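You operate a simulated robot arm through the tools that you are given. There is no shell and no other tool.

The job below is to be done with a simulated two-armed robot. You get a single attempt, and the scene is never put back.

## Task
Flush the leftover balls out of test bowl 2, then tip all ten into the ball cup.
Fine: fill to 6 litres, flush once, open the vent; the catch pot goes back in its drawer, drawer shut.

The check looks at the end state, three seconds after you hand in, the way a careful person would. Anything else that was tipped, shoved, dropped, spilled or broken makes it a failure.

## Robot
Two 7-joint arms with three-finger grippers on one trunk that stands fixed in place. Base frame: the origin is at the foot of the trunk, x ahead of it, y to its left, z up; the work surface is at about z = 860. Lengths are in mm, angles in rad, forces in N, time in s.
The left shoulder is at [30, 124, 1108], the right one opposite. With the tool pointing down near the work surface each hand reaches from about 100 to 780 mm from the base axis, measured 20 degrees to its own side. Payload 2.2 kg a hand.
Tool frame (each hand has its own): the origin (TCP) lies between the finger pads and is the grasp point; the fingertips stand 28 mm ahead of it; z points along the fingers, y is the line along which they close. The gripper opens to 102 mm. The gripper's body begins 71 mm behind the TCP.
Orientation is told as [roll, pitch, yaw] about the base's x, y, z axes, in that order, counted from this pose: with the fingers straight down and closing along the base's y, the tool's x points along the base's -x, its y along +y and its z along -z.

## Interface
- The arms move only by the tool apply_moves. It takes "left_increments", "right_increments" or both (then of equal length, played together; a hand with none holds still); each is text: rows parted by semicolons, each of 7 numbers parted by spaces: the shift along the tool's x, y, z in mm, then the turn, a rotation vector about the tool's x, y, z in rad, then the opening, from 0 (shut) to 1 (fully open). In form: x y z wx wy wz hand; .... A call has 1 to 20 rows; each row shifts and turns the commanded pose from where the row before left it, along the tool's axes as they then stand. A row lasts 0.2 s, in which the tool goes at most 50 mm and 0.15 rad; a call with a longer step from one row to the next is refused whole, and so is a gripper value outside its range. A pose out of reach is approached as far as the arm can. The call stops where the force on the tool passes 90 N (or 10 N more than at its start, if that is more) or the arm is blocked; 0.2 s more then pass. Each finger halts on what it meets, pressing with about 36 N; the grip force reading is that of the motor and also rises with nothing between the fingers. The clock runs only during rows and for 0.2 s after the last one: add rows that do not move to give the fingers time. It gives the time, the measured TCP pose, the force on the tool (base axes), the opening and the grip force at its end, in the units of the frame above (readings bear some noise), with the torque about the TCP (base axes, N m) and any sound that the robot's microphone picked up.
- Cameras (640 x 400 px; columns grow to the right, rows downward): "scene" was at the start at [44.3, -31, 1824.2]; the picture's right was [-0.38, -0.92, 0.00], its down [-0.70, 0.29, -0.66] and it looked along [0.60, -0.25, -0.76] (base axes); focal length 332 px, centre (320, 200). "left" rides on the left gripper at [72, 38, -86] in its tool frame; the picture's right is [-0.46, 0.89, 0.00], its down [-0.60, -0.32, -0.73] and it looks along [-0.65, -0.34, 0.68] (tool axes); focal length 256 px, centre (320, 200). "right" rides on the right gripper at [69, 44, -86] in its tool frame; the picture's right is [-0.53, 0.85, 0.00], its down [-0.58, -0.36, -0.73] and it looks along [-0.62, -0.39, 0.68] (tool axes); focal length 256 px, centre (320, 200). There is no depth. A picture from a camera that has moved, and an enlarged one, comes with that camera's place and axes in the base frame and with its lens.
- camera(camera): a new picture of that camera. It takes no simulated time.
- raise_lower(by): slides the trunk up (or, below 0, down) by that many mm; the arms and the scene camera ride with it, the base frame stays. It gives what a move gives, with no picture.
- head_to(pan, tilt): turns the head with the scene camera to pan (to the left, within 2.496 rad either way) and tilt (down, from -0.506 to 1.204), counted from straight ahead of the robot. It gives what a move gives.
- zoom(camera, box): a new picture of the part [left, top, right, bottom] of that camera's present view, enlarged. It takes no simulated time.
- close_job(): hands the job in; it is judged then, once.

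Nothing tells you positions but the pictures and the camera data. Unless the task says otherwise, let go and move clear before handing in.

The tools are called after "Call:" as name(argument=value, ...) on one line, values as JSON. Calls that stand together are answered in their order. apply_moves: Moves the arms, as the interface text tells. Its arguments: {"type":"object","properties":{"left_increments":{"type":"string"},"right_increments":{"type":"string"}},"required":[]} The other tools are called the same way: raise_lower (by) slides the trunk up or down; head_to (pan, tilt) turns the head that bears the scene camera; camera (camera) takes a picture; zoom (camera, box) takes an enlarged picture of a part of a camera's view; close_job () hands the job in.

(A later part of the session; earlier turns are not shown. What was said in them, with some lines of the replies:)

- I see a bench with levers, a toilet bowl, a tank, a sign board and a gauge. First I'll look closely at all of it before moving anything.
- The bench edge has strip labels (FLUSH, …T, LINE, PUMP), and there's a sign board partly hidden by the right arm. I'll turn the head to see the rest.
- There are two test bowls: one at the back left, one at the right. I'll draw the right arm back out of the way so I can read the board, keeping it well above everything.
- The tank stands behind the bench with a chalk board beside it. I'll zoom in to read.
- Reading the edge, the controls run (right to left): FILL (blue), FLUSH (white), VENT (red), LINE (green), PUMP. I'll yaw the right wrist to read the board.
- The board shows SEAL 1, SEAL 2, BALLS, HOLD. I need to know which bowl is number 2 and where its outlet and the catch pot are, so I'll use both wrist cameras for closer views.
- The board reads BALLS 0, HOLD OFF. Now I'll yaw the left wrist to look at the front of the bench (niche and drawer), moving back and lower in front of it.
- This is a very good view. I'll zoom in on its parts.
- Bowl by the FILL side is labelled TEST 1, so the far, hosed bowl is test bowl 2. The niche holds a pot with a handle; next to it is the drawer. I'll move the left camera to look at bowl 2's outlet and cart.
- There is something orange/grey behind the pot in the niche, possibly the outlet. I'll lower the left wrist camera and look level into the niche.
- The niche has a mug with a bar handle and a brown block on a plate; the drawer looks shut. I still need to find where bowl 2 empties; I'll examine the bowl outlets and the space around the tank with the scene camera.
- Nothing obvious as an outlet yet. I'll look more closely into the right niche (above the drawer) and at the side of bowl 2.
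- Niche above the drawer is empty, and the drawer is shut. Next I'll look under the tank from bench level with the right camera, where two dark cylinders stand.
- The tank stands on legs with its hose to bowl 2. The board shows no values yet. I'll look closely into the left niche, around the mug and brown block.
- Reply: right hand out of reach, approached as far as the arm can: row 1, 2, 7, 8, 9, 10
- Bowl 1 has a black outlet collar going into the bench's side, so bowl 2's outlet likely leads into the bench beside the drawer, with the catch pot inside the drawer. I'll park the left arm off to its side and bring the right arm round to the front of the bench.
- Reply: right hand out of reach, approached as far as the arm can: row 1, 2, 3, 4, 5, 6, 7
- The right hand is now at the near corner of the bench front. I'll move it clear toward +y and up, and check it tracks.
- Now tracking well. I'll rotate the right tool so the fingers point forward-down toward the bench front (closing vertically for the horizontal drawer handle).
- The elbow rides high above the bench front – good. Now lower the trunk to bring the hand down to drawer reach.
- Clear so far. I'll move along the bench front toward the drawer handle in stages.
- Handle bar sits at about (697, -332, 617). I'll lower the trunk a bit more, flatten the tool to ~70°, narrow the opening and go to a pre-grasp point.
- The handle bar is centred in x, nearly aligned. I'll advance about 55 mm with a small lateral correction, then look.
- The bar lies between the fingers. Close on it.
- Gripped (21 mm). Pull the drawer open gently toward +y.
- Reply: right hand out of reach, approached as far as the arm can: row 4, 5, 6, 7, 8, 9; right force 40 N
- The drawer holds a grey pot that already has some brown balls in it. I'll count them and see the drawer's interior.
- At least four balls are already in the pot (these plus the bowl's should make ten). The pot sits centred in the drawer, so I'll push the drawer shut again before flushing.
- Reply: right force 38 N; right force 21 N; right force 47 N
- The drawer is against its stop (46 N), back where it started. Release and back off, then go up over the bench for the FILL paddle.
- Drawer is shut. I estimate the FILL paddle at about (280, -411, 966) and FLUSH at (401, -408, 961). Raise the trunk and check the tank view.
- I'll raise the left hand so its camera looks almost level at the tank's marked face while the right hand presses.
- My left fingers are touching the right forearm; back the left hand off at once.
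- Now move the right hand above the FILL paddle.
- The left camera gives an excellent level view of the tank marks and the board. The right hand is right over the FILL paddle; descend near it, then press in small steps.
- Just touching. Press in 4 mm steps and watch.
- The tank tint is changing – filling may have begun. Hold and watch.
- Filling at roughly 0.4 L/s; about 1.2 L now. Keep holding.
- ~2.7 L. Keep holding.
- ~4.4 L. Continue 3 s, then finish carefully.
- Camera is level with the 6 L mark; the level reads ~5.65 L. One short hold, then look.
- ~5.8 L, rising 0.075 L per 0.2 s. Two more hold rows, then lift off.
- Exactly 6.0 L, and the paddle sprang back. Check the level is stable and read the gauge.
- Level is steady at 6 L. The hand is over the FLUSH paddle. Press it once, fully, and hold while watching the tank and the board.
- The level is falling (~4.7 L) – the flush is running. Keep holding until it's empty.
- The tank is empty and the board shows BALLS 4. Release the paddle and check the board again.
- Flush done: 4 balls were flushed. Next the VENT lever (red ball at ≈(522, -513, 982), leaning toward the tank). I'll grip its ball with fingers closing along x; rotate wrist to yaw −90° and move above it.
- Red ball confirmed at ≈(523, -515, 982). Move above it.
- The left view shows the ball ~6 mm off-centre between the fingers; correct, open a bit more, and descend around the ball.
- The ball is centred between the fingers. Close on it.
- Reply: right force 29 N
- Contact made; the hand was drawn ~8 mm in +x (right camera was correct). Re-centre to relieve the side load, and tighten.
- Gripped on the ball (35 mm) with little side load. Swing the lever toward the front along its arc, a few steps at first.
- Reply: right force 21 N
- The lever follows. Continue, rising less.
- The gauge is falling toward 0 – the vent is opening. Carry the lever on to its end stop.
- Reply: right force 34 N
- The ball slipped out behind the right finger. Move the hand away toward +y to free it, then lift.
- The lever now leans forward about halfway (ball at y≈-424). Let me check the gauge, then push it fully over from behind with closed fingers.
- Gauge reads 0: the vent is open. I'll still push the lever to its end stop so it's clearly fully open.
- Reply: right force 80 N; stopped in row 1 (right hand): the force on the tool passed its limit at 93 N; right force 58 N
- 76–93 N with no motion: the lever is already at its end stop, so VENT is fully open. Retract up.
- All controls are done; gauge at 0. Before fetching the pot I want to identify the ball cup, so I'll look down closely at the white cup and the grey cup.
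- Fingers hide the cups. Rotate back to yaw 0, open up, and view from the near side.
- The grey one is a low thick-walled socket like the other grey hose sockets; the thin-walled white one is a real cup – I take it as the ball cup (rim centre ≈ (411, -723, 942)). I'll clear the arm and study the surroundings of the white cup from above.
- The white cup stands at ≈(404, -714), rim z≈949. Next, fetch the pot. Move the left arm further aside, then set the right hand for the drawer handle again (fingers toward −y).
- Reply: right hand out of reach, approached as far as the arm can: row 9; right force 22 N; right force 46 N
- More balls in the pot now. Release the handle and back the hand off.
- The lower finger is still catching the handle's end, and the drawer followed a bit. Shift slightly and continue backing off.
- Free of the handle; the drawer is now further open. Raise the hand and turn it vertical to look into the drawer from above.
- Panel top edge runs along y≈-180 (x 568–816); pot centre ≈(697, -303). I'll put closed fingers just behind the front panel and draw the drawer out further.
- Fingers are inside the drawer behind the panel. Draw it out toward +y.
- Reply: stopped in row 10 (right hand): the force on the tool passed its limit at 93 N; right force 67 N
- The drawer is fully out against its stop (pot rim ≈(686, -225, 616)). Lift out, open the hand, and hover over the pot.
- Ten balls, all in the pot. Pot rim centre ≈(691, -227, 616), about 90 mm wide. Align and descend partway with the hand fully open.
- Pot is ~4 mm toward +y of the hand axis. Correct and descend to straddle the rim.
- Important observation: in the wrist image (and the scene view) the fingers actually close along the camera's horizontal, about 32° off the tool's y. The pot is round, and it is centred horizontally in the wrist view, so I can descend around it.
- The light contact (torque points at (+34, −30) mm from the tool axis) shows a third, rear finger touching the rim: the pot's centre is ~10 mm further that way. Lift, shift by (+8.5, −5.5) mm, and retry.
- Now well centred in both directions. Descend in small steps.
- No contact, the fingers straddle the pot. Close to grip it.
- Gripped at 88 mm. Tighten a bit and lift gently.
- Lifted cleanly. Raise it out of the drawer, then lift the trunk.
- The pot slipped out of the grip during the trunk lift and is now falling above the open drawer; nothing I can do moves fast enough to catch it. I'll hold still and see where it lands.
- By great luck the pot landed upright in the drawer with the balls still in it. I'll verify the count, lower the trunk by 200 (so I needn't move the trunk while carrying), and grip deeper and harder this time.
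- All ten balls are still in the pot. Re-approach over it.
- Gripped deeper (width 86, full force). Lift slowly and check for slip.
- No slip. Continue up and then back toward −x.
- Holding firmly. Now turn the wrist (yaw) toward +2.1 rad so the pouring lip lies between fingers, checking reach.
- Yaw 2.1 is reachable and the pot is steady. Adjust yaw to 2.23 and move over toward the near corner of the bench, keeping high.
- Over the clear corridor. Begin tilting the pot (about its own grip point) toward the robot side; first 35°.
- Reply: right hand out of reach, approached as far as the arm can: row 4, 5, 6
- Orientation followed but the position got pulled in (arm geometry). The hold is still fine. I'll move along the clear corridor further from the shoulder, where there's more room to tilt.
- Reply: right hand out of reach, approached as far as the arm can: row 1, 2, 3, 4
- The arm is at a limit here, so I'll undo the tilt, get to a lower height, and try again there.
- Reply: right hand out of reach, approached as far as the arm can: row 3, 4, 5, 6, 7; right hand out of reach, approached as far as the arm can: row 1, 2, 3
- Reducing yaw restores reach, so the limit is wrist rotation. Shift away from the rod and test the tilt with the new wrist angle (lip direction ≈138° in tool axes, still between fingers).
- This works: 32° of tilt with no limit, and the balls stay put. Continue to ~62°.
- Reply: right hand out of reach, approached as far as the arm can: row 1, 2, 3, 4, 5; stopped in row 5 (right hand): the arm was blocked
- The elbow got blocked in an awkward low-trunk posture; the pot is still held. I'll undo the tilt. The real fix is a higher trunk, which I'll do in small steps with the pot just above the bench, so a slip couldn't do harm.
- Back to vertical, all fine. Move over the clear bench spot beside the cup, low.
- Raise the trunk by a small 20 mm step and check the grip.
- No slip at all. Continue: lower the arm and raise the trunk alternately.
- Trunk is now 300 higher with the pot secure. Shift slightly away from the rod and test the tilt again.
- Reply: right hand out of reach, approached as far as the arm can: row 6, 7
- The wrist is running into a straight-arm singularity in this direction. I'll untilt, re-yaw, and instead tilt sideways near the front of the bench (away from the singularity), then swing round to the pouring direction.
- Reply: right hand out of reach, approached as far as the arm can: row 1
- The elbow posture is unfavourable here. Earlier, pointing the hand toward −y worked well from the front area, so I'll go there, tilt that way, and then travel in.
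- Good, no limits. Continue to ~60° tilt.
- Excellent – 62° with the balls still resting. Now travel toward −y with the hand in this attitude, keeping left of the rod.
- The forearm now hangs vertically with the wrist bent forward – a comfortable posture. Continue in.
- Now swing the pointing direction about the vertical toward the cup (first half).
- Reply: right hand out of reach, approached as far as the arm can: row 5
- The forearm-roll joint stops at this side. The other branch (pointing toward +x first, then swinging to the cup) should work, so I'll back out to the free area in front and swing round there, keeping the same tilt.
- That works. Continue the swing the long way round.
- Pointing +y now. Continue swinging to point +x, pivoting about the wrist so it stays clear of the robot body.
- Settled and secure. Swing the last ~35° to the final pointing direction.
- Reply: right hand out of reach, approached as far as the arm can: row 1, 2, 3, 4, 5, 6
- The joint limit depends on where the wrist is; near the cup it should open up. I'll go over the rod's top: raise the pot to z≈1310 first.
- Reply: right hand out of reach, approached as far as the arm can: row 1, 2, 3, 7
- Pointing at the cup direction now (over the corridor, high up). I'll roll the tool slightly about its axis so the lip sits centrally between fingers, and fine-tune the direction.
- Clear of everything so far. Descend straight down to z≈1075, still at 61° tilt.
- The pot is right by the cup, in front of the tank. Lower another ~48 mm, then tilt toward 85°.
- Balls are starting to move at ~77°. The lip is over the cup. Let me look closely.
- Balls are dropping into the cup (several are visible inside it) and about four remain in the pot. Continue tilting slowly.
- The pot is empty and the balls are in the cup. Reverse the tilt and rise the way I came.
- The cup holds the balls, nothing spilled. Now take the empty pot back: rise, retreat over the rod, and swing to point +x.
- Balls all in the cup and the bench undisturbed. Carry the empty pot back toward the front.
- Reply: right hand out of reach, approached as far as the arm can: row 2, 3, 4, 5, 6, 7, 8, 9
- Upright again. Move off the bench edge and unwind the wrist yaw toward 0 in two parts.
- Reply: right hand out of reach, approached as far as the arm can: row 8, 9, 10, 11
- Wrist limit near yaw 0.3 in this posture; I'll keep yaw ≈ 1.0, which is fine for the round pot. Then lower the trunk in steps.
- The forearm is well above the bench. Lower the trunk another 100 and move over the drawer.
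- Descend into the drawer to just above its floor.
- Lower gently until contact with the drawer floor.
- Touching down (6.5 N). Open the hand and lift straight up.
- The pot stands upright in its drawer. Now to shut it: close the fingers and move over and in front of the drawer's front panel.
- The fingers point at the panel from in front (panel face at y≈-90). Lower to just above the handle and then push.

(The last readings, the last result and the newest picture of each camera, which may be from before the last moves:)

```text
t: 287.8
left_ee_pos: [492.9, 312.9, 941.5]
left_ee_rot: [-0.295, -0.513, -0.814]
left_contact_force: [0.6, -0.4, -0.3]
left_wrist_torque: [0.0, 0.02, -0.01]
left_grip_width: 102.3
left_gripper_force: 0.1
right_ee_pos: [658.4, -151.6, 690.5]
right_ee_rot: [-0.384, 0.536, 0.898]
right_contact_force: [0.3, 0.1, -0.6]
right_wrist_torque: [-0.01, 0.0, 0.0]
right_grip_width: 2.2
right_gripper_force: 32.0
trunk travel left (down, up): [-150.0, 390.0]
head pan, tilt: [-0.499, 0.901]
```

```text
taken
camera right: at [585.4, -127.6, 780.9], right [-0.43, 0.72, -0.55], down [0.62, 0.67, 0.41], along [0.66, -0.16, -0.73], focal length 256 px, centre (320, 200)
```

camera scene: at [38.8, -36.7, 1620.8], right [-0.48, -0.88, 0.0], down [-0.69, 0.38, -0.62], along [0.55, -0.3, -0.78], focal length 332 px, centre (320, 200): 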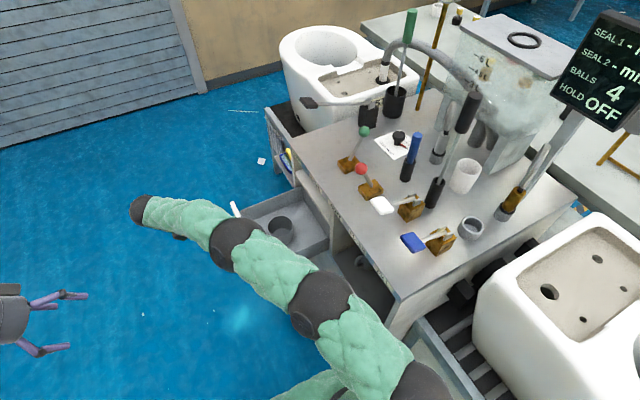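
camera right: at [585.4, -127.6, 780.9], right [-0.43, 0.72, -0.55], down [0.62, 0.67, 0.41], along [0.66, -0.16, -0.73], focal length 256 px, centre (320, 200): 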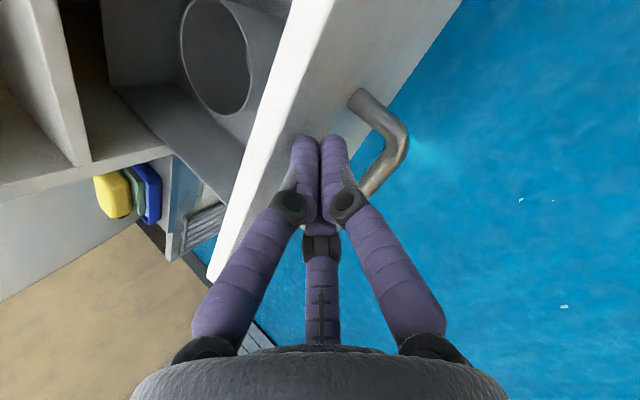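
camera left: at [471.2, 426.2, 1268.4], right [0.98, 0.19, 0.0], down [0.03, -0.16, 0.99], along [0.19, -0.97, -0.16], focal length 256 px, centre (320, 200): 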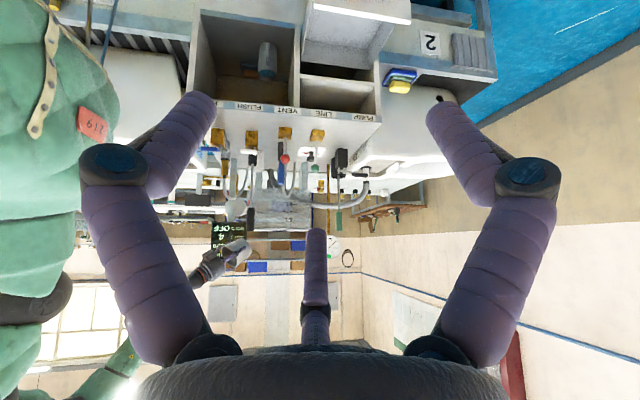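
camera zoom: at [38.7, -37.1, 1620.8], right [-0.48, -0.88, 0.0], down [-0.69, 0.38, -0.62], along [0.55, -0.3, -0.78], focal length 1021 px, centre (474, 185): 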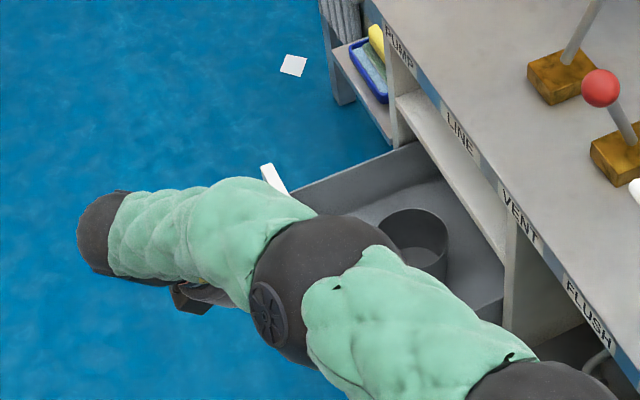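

The drawer slides with little force. Keep pushing.

Call:
apply_moves(right_increments="8.1 -5.1 7.3 0 0 0 0;8.1 -5.1 7.3 0 0 0 0;8.1 -5.1 7.3 0 0 0 0;8.1 -5.1 7.3 0 0 0 0;8.1 -5.1 7.3 0 0 0 0;8.1 -5.1 7.3 0 0 0 0;8.1 -5.1 7.3 0 0 0 0;8.1 -5.1 7.3 0 0 0 0;8.1 -5.1 7.3 0 0 0 0;8.1 -5.1 7.3 0 0 0 0;8.1 -5.1 7.3 0 0 0 0")

Call:
zoom(camera="scene", box=[190, 140, 350, 270])

Call:
camera(camera="right")

```text
t: 290.2
left_ee_pos: [495.7, 312.3, 941.6]
left_ee_rot: [-0.295, -0.514, -0.815]
left_contact_force: [0.5, -0.1, -0.8]
left_wrist_torque: [-0.01, 0.01, -0.02]
left_grip_width: 102.0
left_gripper_force: 0.0
right_ee_pos: [656.5, -286.0, 689.7]
right_ee_rot: [-0.386, 0.535, 0.899]
right_contact_force: [0.3, 0.0, 0.6]
right_wrist_torque: [0.02, -0.02, 0.0]
right_grip_width: 2.0
right_gripper_force: 31.5
trunk travel left (down, up): [-150.0, 390.0]
head pan, tilt: [-0.499, 0.901]
```

```text
3.08 times, centred on (270, 205) of scene
camera zoom: at [38.7, -37.2, 1620.8], right [-0.48, -0.88, 0.0], down [-0.69, 0.38, -0.62], along [0.55, -0.3, -0.78], focal length 1021 px, centre (474, 185)
```

zoom: 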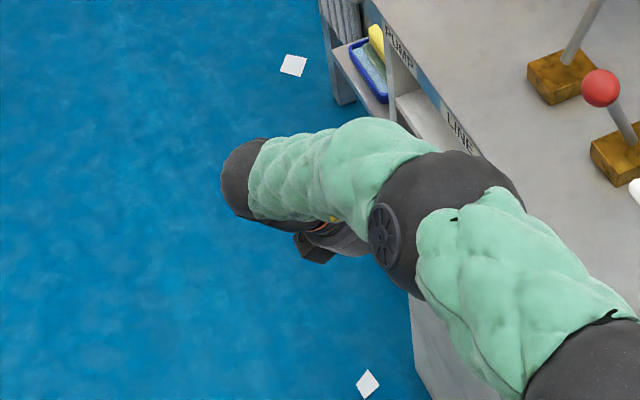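

```text
taken
camera right: at [583.8, -261.4, 780.4], right [-0.43, 0.72, -0.55], down [0.62, 0.67, 0.41], along [0.66, -0.16, -0.73], focal length 256 px, centre (320, 200)
```

right: 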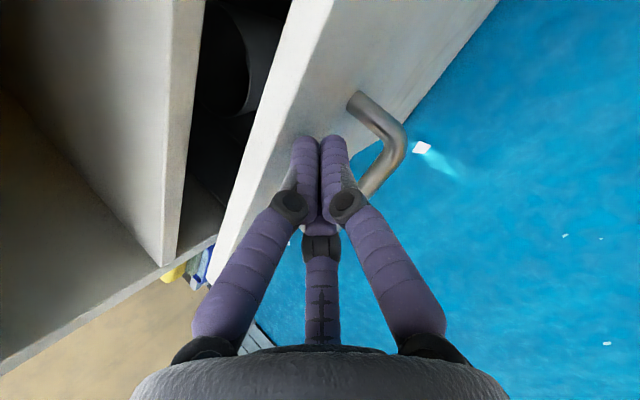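

Call:
apply_moves(right_increments="6.8 -4.3 6 0 0 0 0;6.8 -4.3 6 0 0 0 0;6.8 -4.3 6 0 0 0 0;5.4 -3.4 4.8 0 0 0 0")

Call:
camera(camera="right")

Call:
zoom(camera="left", box=[200, 60, 480, 260])

```text
t: 291.2
left_ee_pos: [494.2, 313.6, 941.3]
left_ee_rot: [-0.296, -0.513, -0.816]
left_contact_force: [0.4, 0.0, -0.2]
left_wrist_torque: [0.0, 0.01, 0.01]
left_grip_width: 102.0
left_gripper_force: 0.0
right_ee_pos: [658.6, -323.3, 690.3]
right_ee_rot: [-0.386, 0.533, 0.901]
right_contact_force: [-0.7, 3.8, -0.4]
right_wrist_torque: [0.04, 0.0, -0.02]
right_grip_width: 2.1
right_gripper_force: 31.3
trunk travel left (down, up): [-150.0, 390.0]
head pan, tilt: [-0.499, 0.901]
```

```text
taken
camera right: at [584.9, -298.3, 780.7], right [-0.43, 0.72, -0.55], down [0.62, 0.67, 0.41], along [0.66, -0.16, -0.73], focal length 256 px, centre (320, 200)
```

right: 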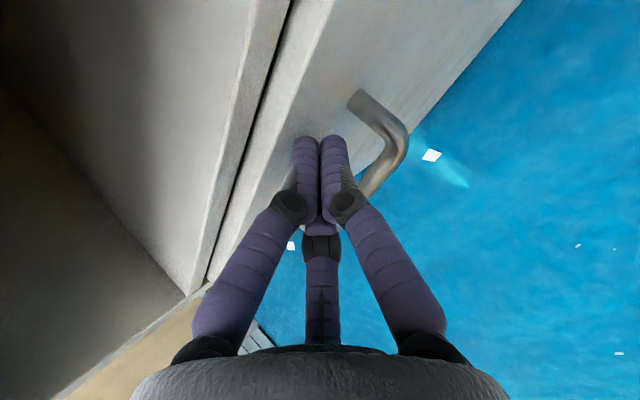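

```text
2.00 times, centred on (340, 160) of left
camera zoom: at [471.2, 426.3, 968.4], right [0.98, 0.19, 0.0], down [0.03, -0.16, 0.99], along [0.19, -0.97, -0.16], focal length 512 px, centre (280, 280)
```

zoom: 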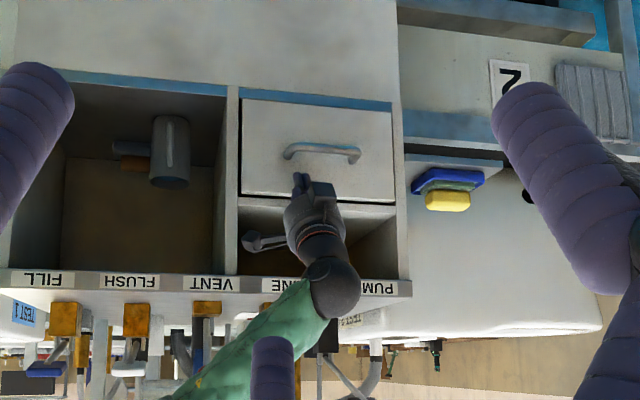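

Call:
apply_moves(right_increments="2.7 -1.7 2.4 0 0 0 0;2.7 -1.7 2.4 0 0 0 0;2 -1.3 1.8 0 0 0 0")

Call:
camera(camera="right")

```text
t: 292.0
left_ee_pos: [492.4, 316.4, 940.5]
left_ee_rot: [-0.295, -0.517, -0.813]
left_contact_force: [0.1, -0.2, -0.6]
left_wrist_torque: [0.01, 0.04, 0.01]
left_grip_width: 102.0
left_gripper_force: 0.1
right_ee_pos: [657.3, -323.4, 689.6]
right_ee_rot: [-0.381, 0.531, 0.91]
right_contact_force: [-7.8, 64.5, 7.7]
right_wrist_torque: [0.52, -0.01, -0.21]
right_grip_width: 2.0
right_gripper_force: 31.4
trunk travel left (down, up): [-150.0, 390.0]
head pan, tilt: [-0.499, 0.901]
```

```text
taken
camera right: at [584.6, -300.1, 780.9], right [-0.43, 0.72, -0.54], down [0.61, 0.68, 0.41], along [0.66, -0.15, -0.73], focal length 256 px, centre (320, 200)
```

right: 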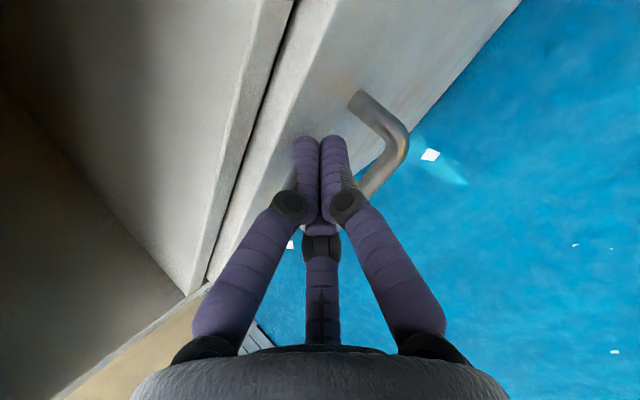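

64 N with no further motion: the drawer is fully shut. Back off, and look.

Call:
apply_moves(right_increments="-7.4 4.7 -6.6 0 0 0 0;-14 8.6 -12 0 0 0 0;-20 13 -18 0 0 0 0;-20 13 -18 0 0 0 0;-20 13 -18 0 0 0 0;-20 13 -18 0 0 0 0")

Call:
camera(camera="scene")

Call:
zoom(camera="left", box=[180, 60, 460, 260])

Call:
zoom(camera="scene", box=[260, 100, 500, 280])

```text
t: 293.4
left_ee_pos: [495.2, 312.5, 940.6]
left_ee_rot: [-0.295, -0.513, -0.815]
left_contact_force: [0.3, 0.5, -0.9]
left_wrist_torque: [-0.03, -0.02, 0.03]
left_grip_width: 101.9
left_gripper_force: 0.1
right_ee_pos: [658.2, -183.7, 691.3]
right_ee_rot: [-0.385, 0.533, 0.899]
right_contact_force: [0.2, -0.3, 0.7]
right_wrist_torque: [0.03, 0.0, 0.0]
right_grip_width: 1.8
right_gripper_force: 31.7
trunk travel left (down, up): [-150.0, 390.0]
head pan, tilt: [-0.499, 0.901]
```

```text
taken
camera scene: at [38.8, -36.3, 1620.8], right [-0.48, -0.88, 0.0], down [-0.69, 0.38, -0.62], along [0.55, -0.3, -0.78], focal length 332 px, centre (320, 200)
```

scene: 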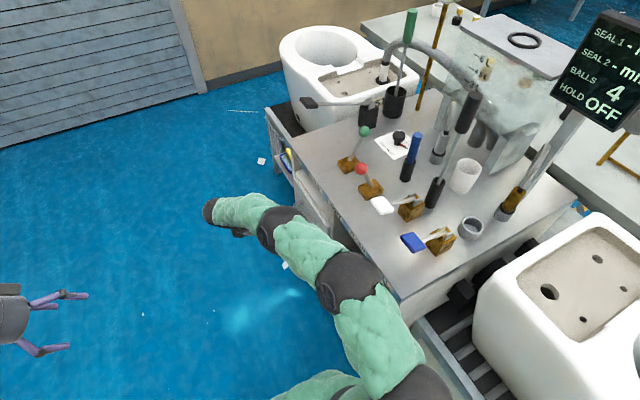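

```text
2.00 times, centred on (320, 160) of left
camera zoom: at [471.4, 426.3, 968.1], right [0.98, 0.19, 0.0], down [0.03, -0.16, 0.99], along [0.19, -0.97, -0.16], focal length 512 px, centre (320, 280)
```

zoom: 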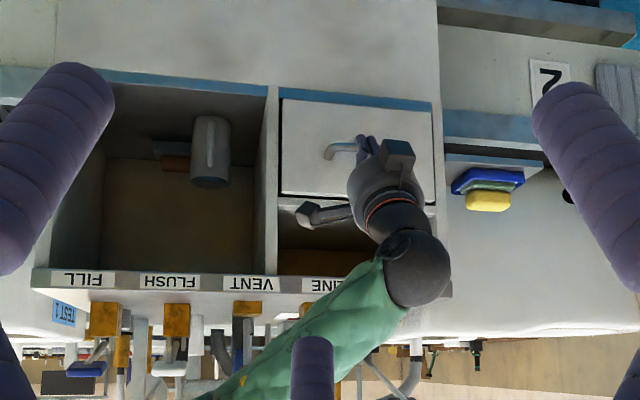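

```text
2.22 times, centred on (380, 190) of scene
camera zoom: at [38.8, -36.3, 1620.8], right [-0.48, -0.88, 0.0], down [-0.69, 0.38, -0.62], along [0.55, -0.3, -0.78], focal length 737 px, centre (187, 222)
```

zoom: 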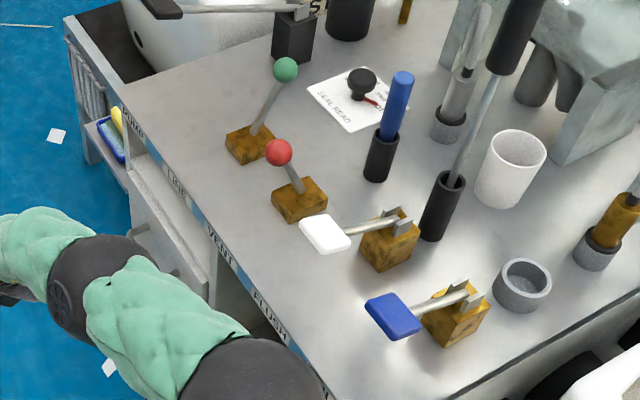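

Drawer shut, VENT leaning open, bench tidy. Retreat further, raise the trunk and verify gauge, balls and surroundings.

Call:
raise_lower(by=200)

Call:
head_to(pan=-0.8, tilt=0.75)

Call:
camera(camera="scene")

Call:
zoom(camera="scene", box=[300, 50, 380, 110])

Call:
zoom(camera="scene", box=[340, 200, 420, 260])

Call:
zoom(camera="scene", box=[180, 160, 460, 360])

```text
t: 295.6
left_ee_pos: [494.4, 313.3, 1141.5]
left_ee_rot: [-0.295, -0.514, -0.815]
left_contact_force: [0.1, 0.7, 0.1]
left_wrist_torque: [0.0, 0.01, 0.01]
left_grip_width: 102.0
left_gripper_force: 0.2
right_ee_pos: [657.0, -184.2, 891.4]
right_ee_rot: [-0.385, 0.535, 0.898]
right_contact_force: [0.3, -0.1, -0.2]
right_wrist_torque: [-0.03, -0.02, 0.01]
right_grip_width: 2.3
right_gripper_force: 31.9
trunk travel left (down, up): [-350.0, 190.0]
head pan, tilt: [-0.499, 0.901]
```

```text
t: 296.4
left_ee_pos: [494.1, 312.3, 1142.2]
left_ee_rot: [-0.296, -0.512, -0.814]
left_contact_force: [0.2, 0.5, -0.4]
left_wrist_torque: [0.02, -0.01, 0.03]
left_grip_width: 102.2
left_gripper_force: 0.0
right_ee_pos: [657.5, -185.0, 891.3]
right_ee_rot: [-0.386, 0.534, 0.897]
right_contact_force: [-0.4, -1.2, -0.5]
right_wrist_torque: [0.03, -0.02, 0.0]
right_grip_width: 2.3
right_gripper_force: 31.5
trunk travel left (down, up): [-350.0, 190.0]
head pan, tilt: [-0.799, 0.75]
```

```text
taken
camera scene: at [30.3, -60.1, 1832.7], right [-0.72, -0.7, 0.0], down [-0.48, 0.49, -0.73], along [0.51, -0.52, -0.68], focal length 332 px, centre (320, 200)
```

scene: 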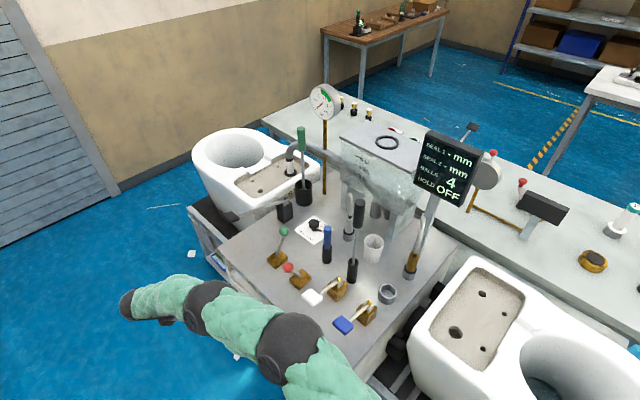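

```text
6.67 times, centred on (340, 80) of scene
camera zoom: at [30.3, -60.1, 1832.7], right [-0.72, -0.7, 0.0], down [-0.48, 0.49, -0.73], along [0.51, -0.52, -0.68], focal length 2212 px, centre (187, 1000)
```

zoom: 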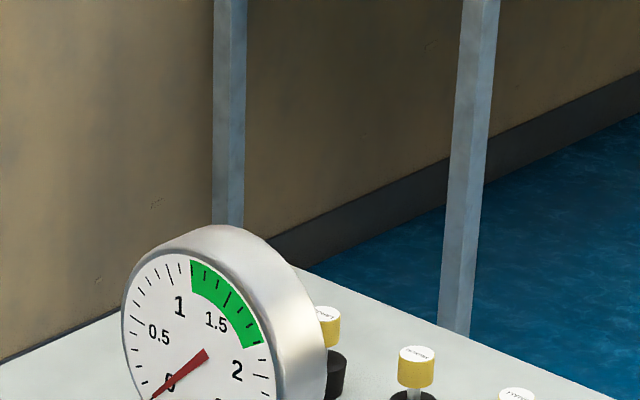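

```text
6.67 times, centred on (380, 230) of scene
camera zoom: at [30.3, -60.1, 1832.7], right [-0.72, -0.7, 0.0], down [-0.48, 0.49, -0.73], along [0.51, -0.52, -0.68], focal length 2212 px, centre (-80, 0)
```

zoom: 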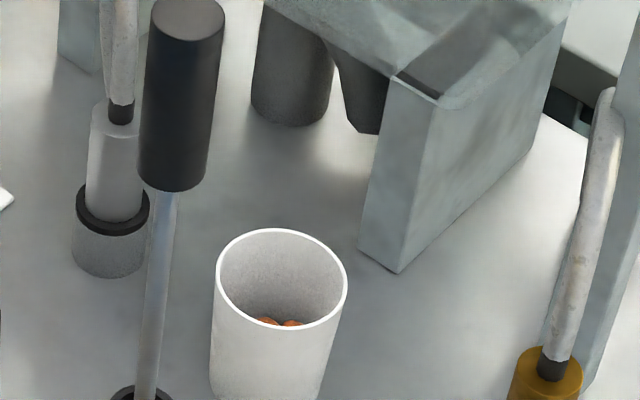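

```text
2.00 times, centred on (320, 260) of scene
camera zoom: at [30.3, -60.1, 1832.7], right [-0.72, -0.7, 0.0], down [-0.48, 0.49, -0.73], along [0.51, -0.52, -0.68], focal length 664 px, centre (320, 80)
```

zoom: 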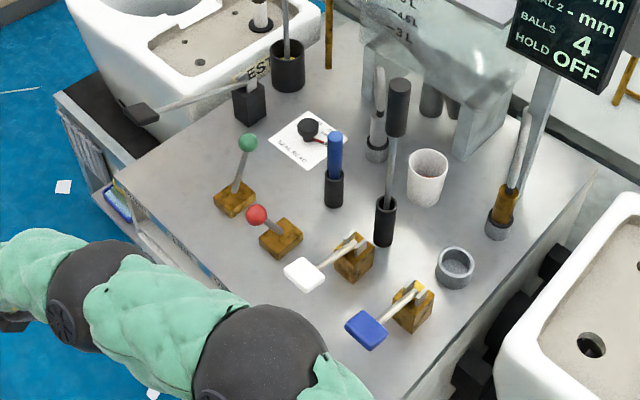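

Gauge 0, vent open, tank empty, balls in the cup, drawer shut. One last comparison with the starting view (same head pose) to be sure nothing else moved.

Call:
head_to(pan=-0.8, tilt=0.8)

Call:
camera(camera="scene")

Call:
head_to(pan=-1.0, tilt=0.8)

Call:
camera(camera="scene")

```text
t: 297.0
left_ee_pos: [493.7, 313.8, 1140.9]
left_ee_rot: [-0.295, -0.513, -0.815]
left_contact_force: [-0.5, 0.5, 0.8]
left_wrist_torque: [-0.01, -0.03, 0.01]
left_grip_width: 102.2
left_gripper_force: 0.0
right_ee_pos: [658.1, -183.5, 891.2]
right_ee_rot: [-0.386, 0.534, 0.9]
right_contact_force: [0.3, -0.5, -0.1]
right_wrist_torque: [-0.02, -0.01, -0.01]
right_grip_width: 2.1
right_gripper_force: 31.4
trunk travel left (down, up): [-350.0, 190.0]
head pan, tilt: [-0.799, 0.799]
```

```text
taken
camera scene: at [28.8, -58.6, 1828.7], right [-0.72, -0.7, 0.0], down [-0.5, 0.51, -0.7], along [0.49, -0.5, -0.72], focal length 332 px, centre (320, 200)
```

scene: 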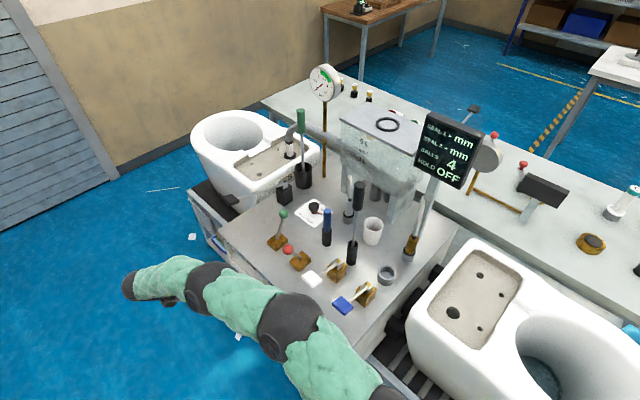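

```text
t: 297.8
left_ee_pos: [495.2, 312.5, 1141.6]
left_ee_rot: [-0.295, -0.513, -0.816]
left_contact_force: [0.3, 0.1, -0.6]
left_wrist_torque: [-0.02, 0.0, 0.01]
left_grip_width: 102.0
left_gripper_force: 0.1
right_ee_pos: [658.5, -183.4, 891.0]
right_ee_rot: [-0.386, 0.535, 0.898]
right_contact_force: [0.3, -0.4, -0.8]
right_wrist_torque: [0.0, 0.01, 0.0]
right_grip_width: 2.3
right_gripper_force: 31.4
trunk travel left (down, up): [-350.0, 190.0]
head pan, tilt: [-1.0, 0.799]
```

```text
taken
camera scene: at [16.2, -68.6, 1828.7], right [-0.84, -0.54, 0.0], down [-0.39, 0.6, -0.7], along [0.38, -0.59, -0.72], focal length 332 px, centre (320, 200)
```

scene: 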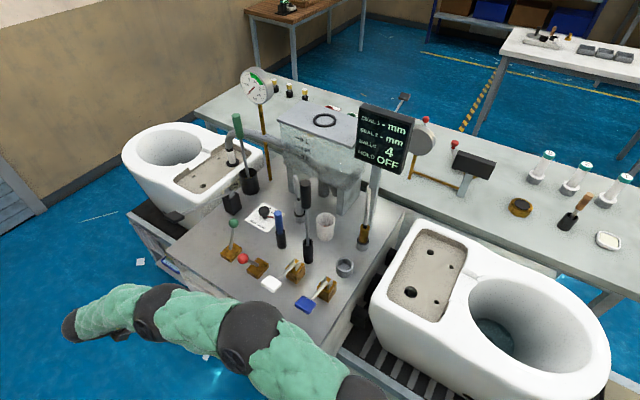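

Everything stands where it did at the start, apart from what the job asked for. The tank was filled to 6 L and flushed once, and the vent is open with the gauge at 0. The balls are in the white cup (I counted about nine of the ten; the pot came up empty and no stray balls are in view). The catch pot is in its shut drawer and both hands are clear. Handing in.

Call:
close_job()

```text
The job is handed in.
```

The job is handed in. By my own checks the end state matches what you asked for, but two points below are not certain.

- **Fill and flush:** I filled the tank to the 6 L mark and flushed test bowl 2 once. The board counted 4 balls flushed.
- **Vent:** the red VENT lever is at its end stop and the gauge reads 0.
- **Balls:** the pot held all ten before I tipped it, and it came up empty afterwards. I could make out about nine in the cup, with the rest hidden underneath, and saw none anywhere else.
- **Catch pot:** it is empty and upright in its drawer, and the drawer is shut.

**Uncertain points:**
- **Ball cup:** nothing on the bench is labelled "ball cup". I took the thin-walled white cup to be it, rather than the low grey thick-walled one.
- **Dropped pot:** on the first attempt the pot slipped from the grip. It fell roughly 350 mm back into the open drawer and landed upright with all ten balls still in it. I saw no damage to the pot or drawer.

At one point the arm was briefly blocked on the near side of the bench, close to bowl 1. Comparing views afterwards, nothing there had moved.
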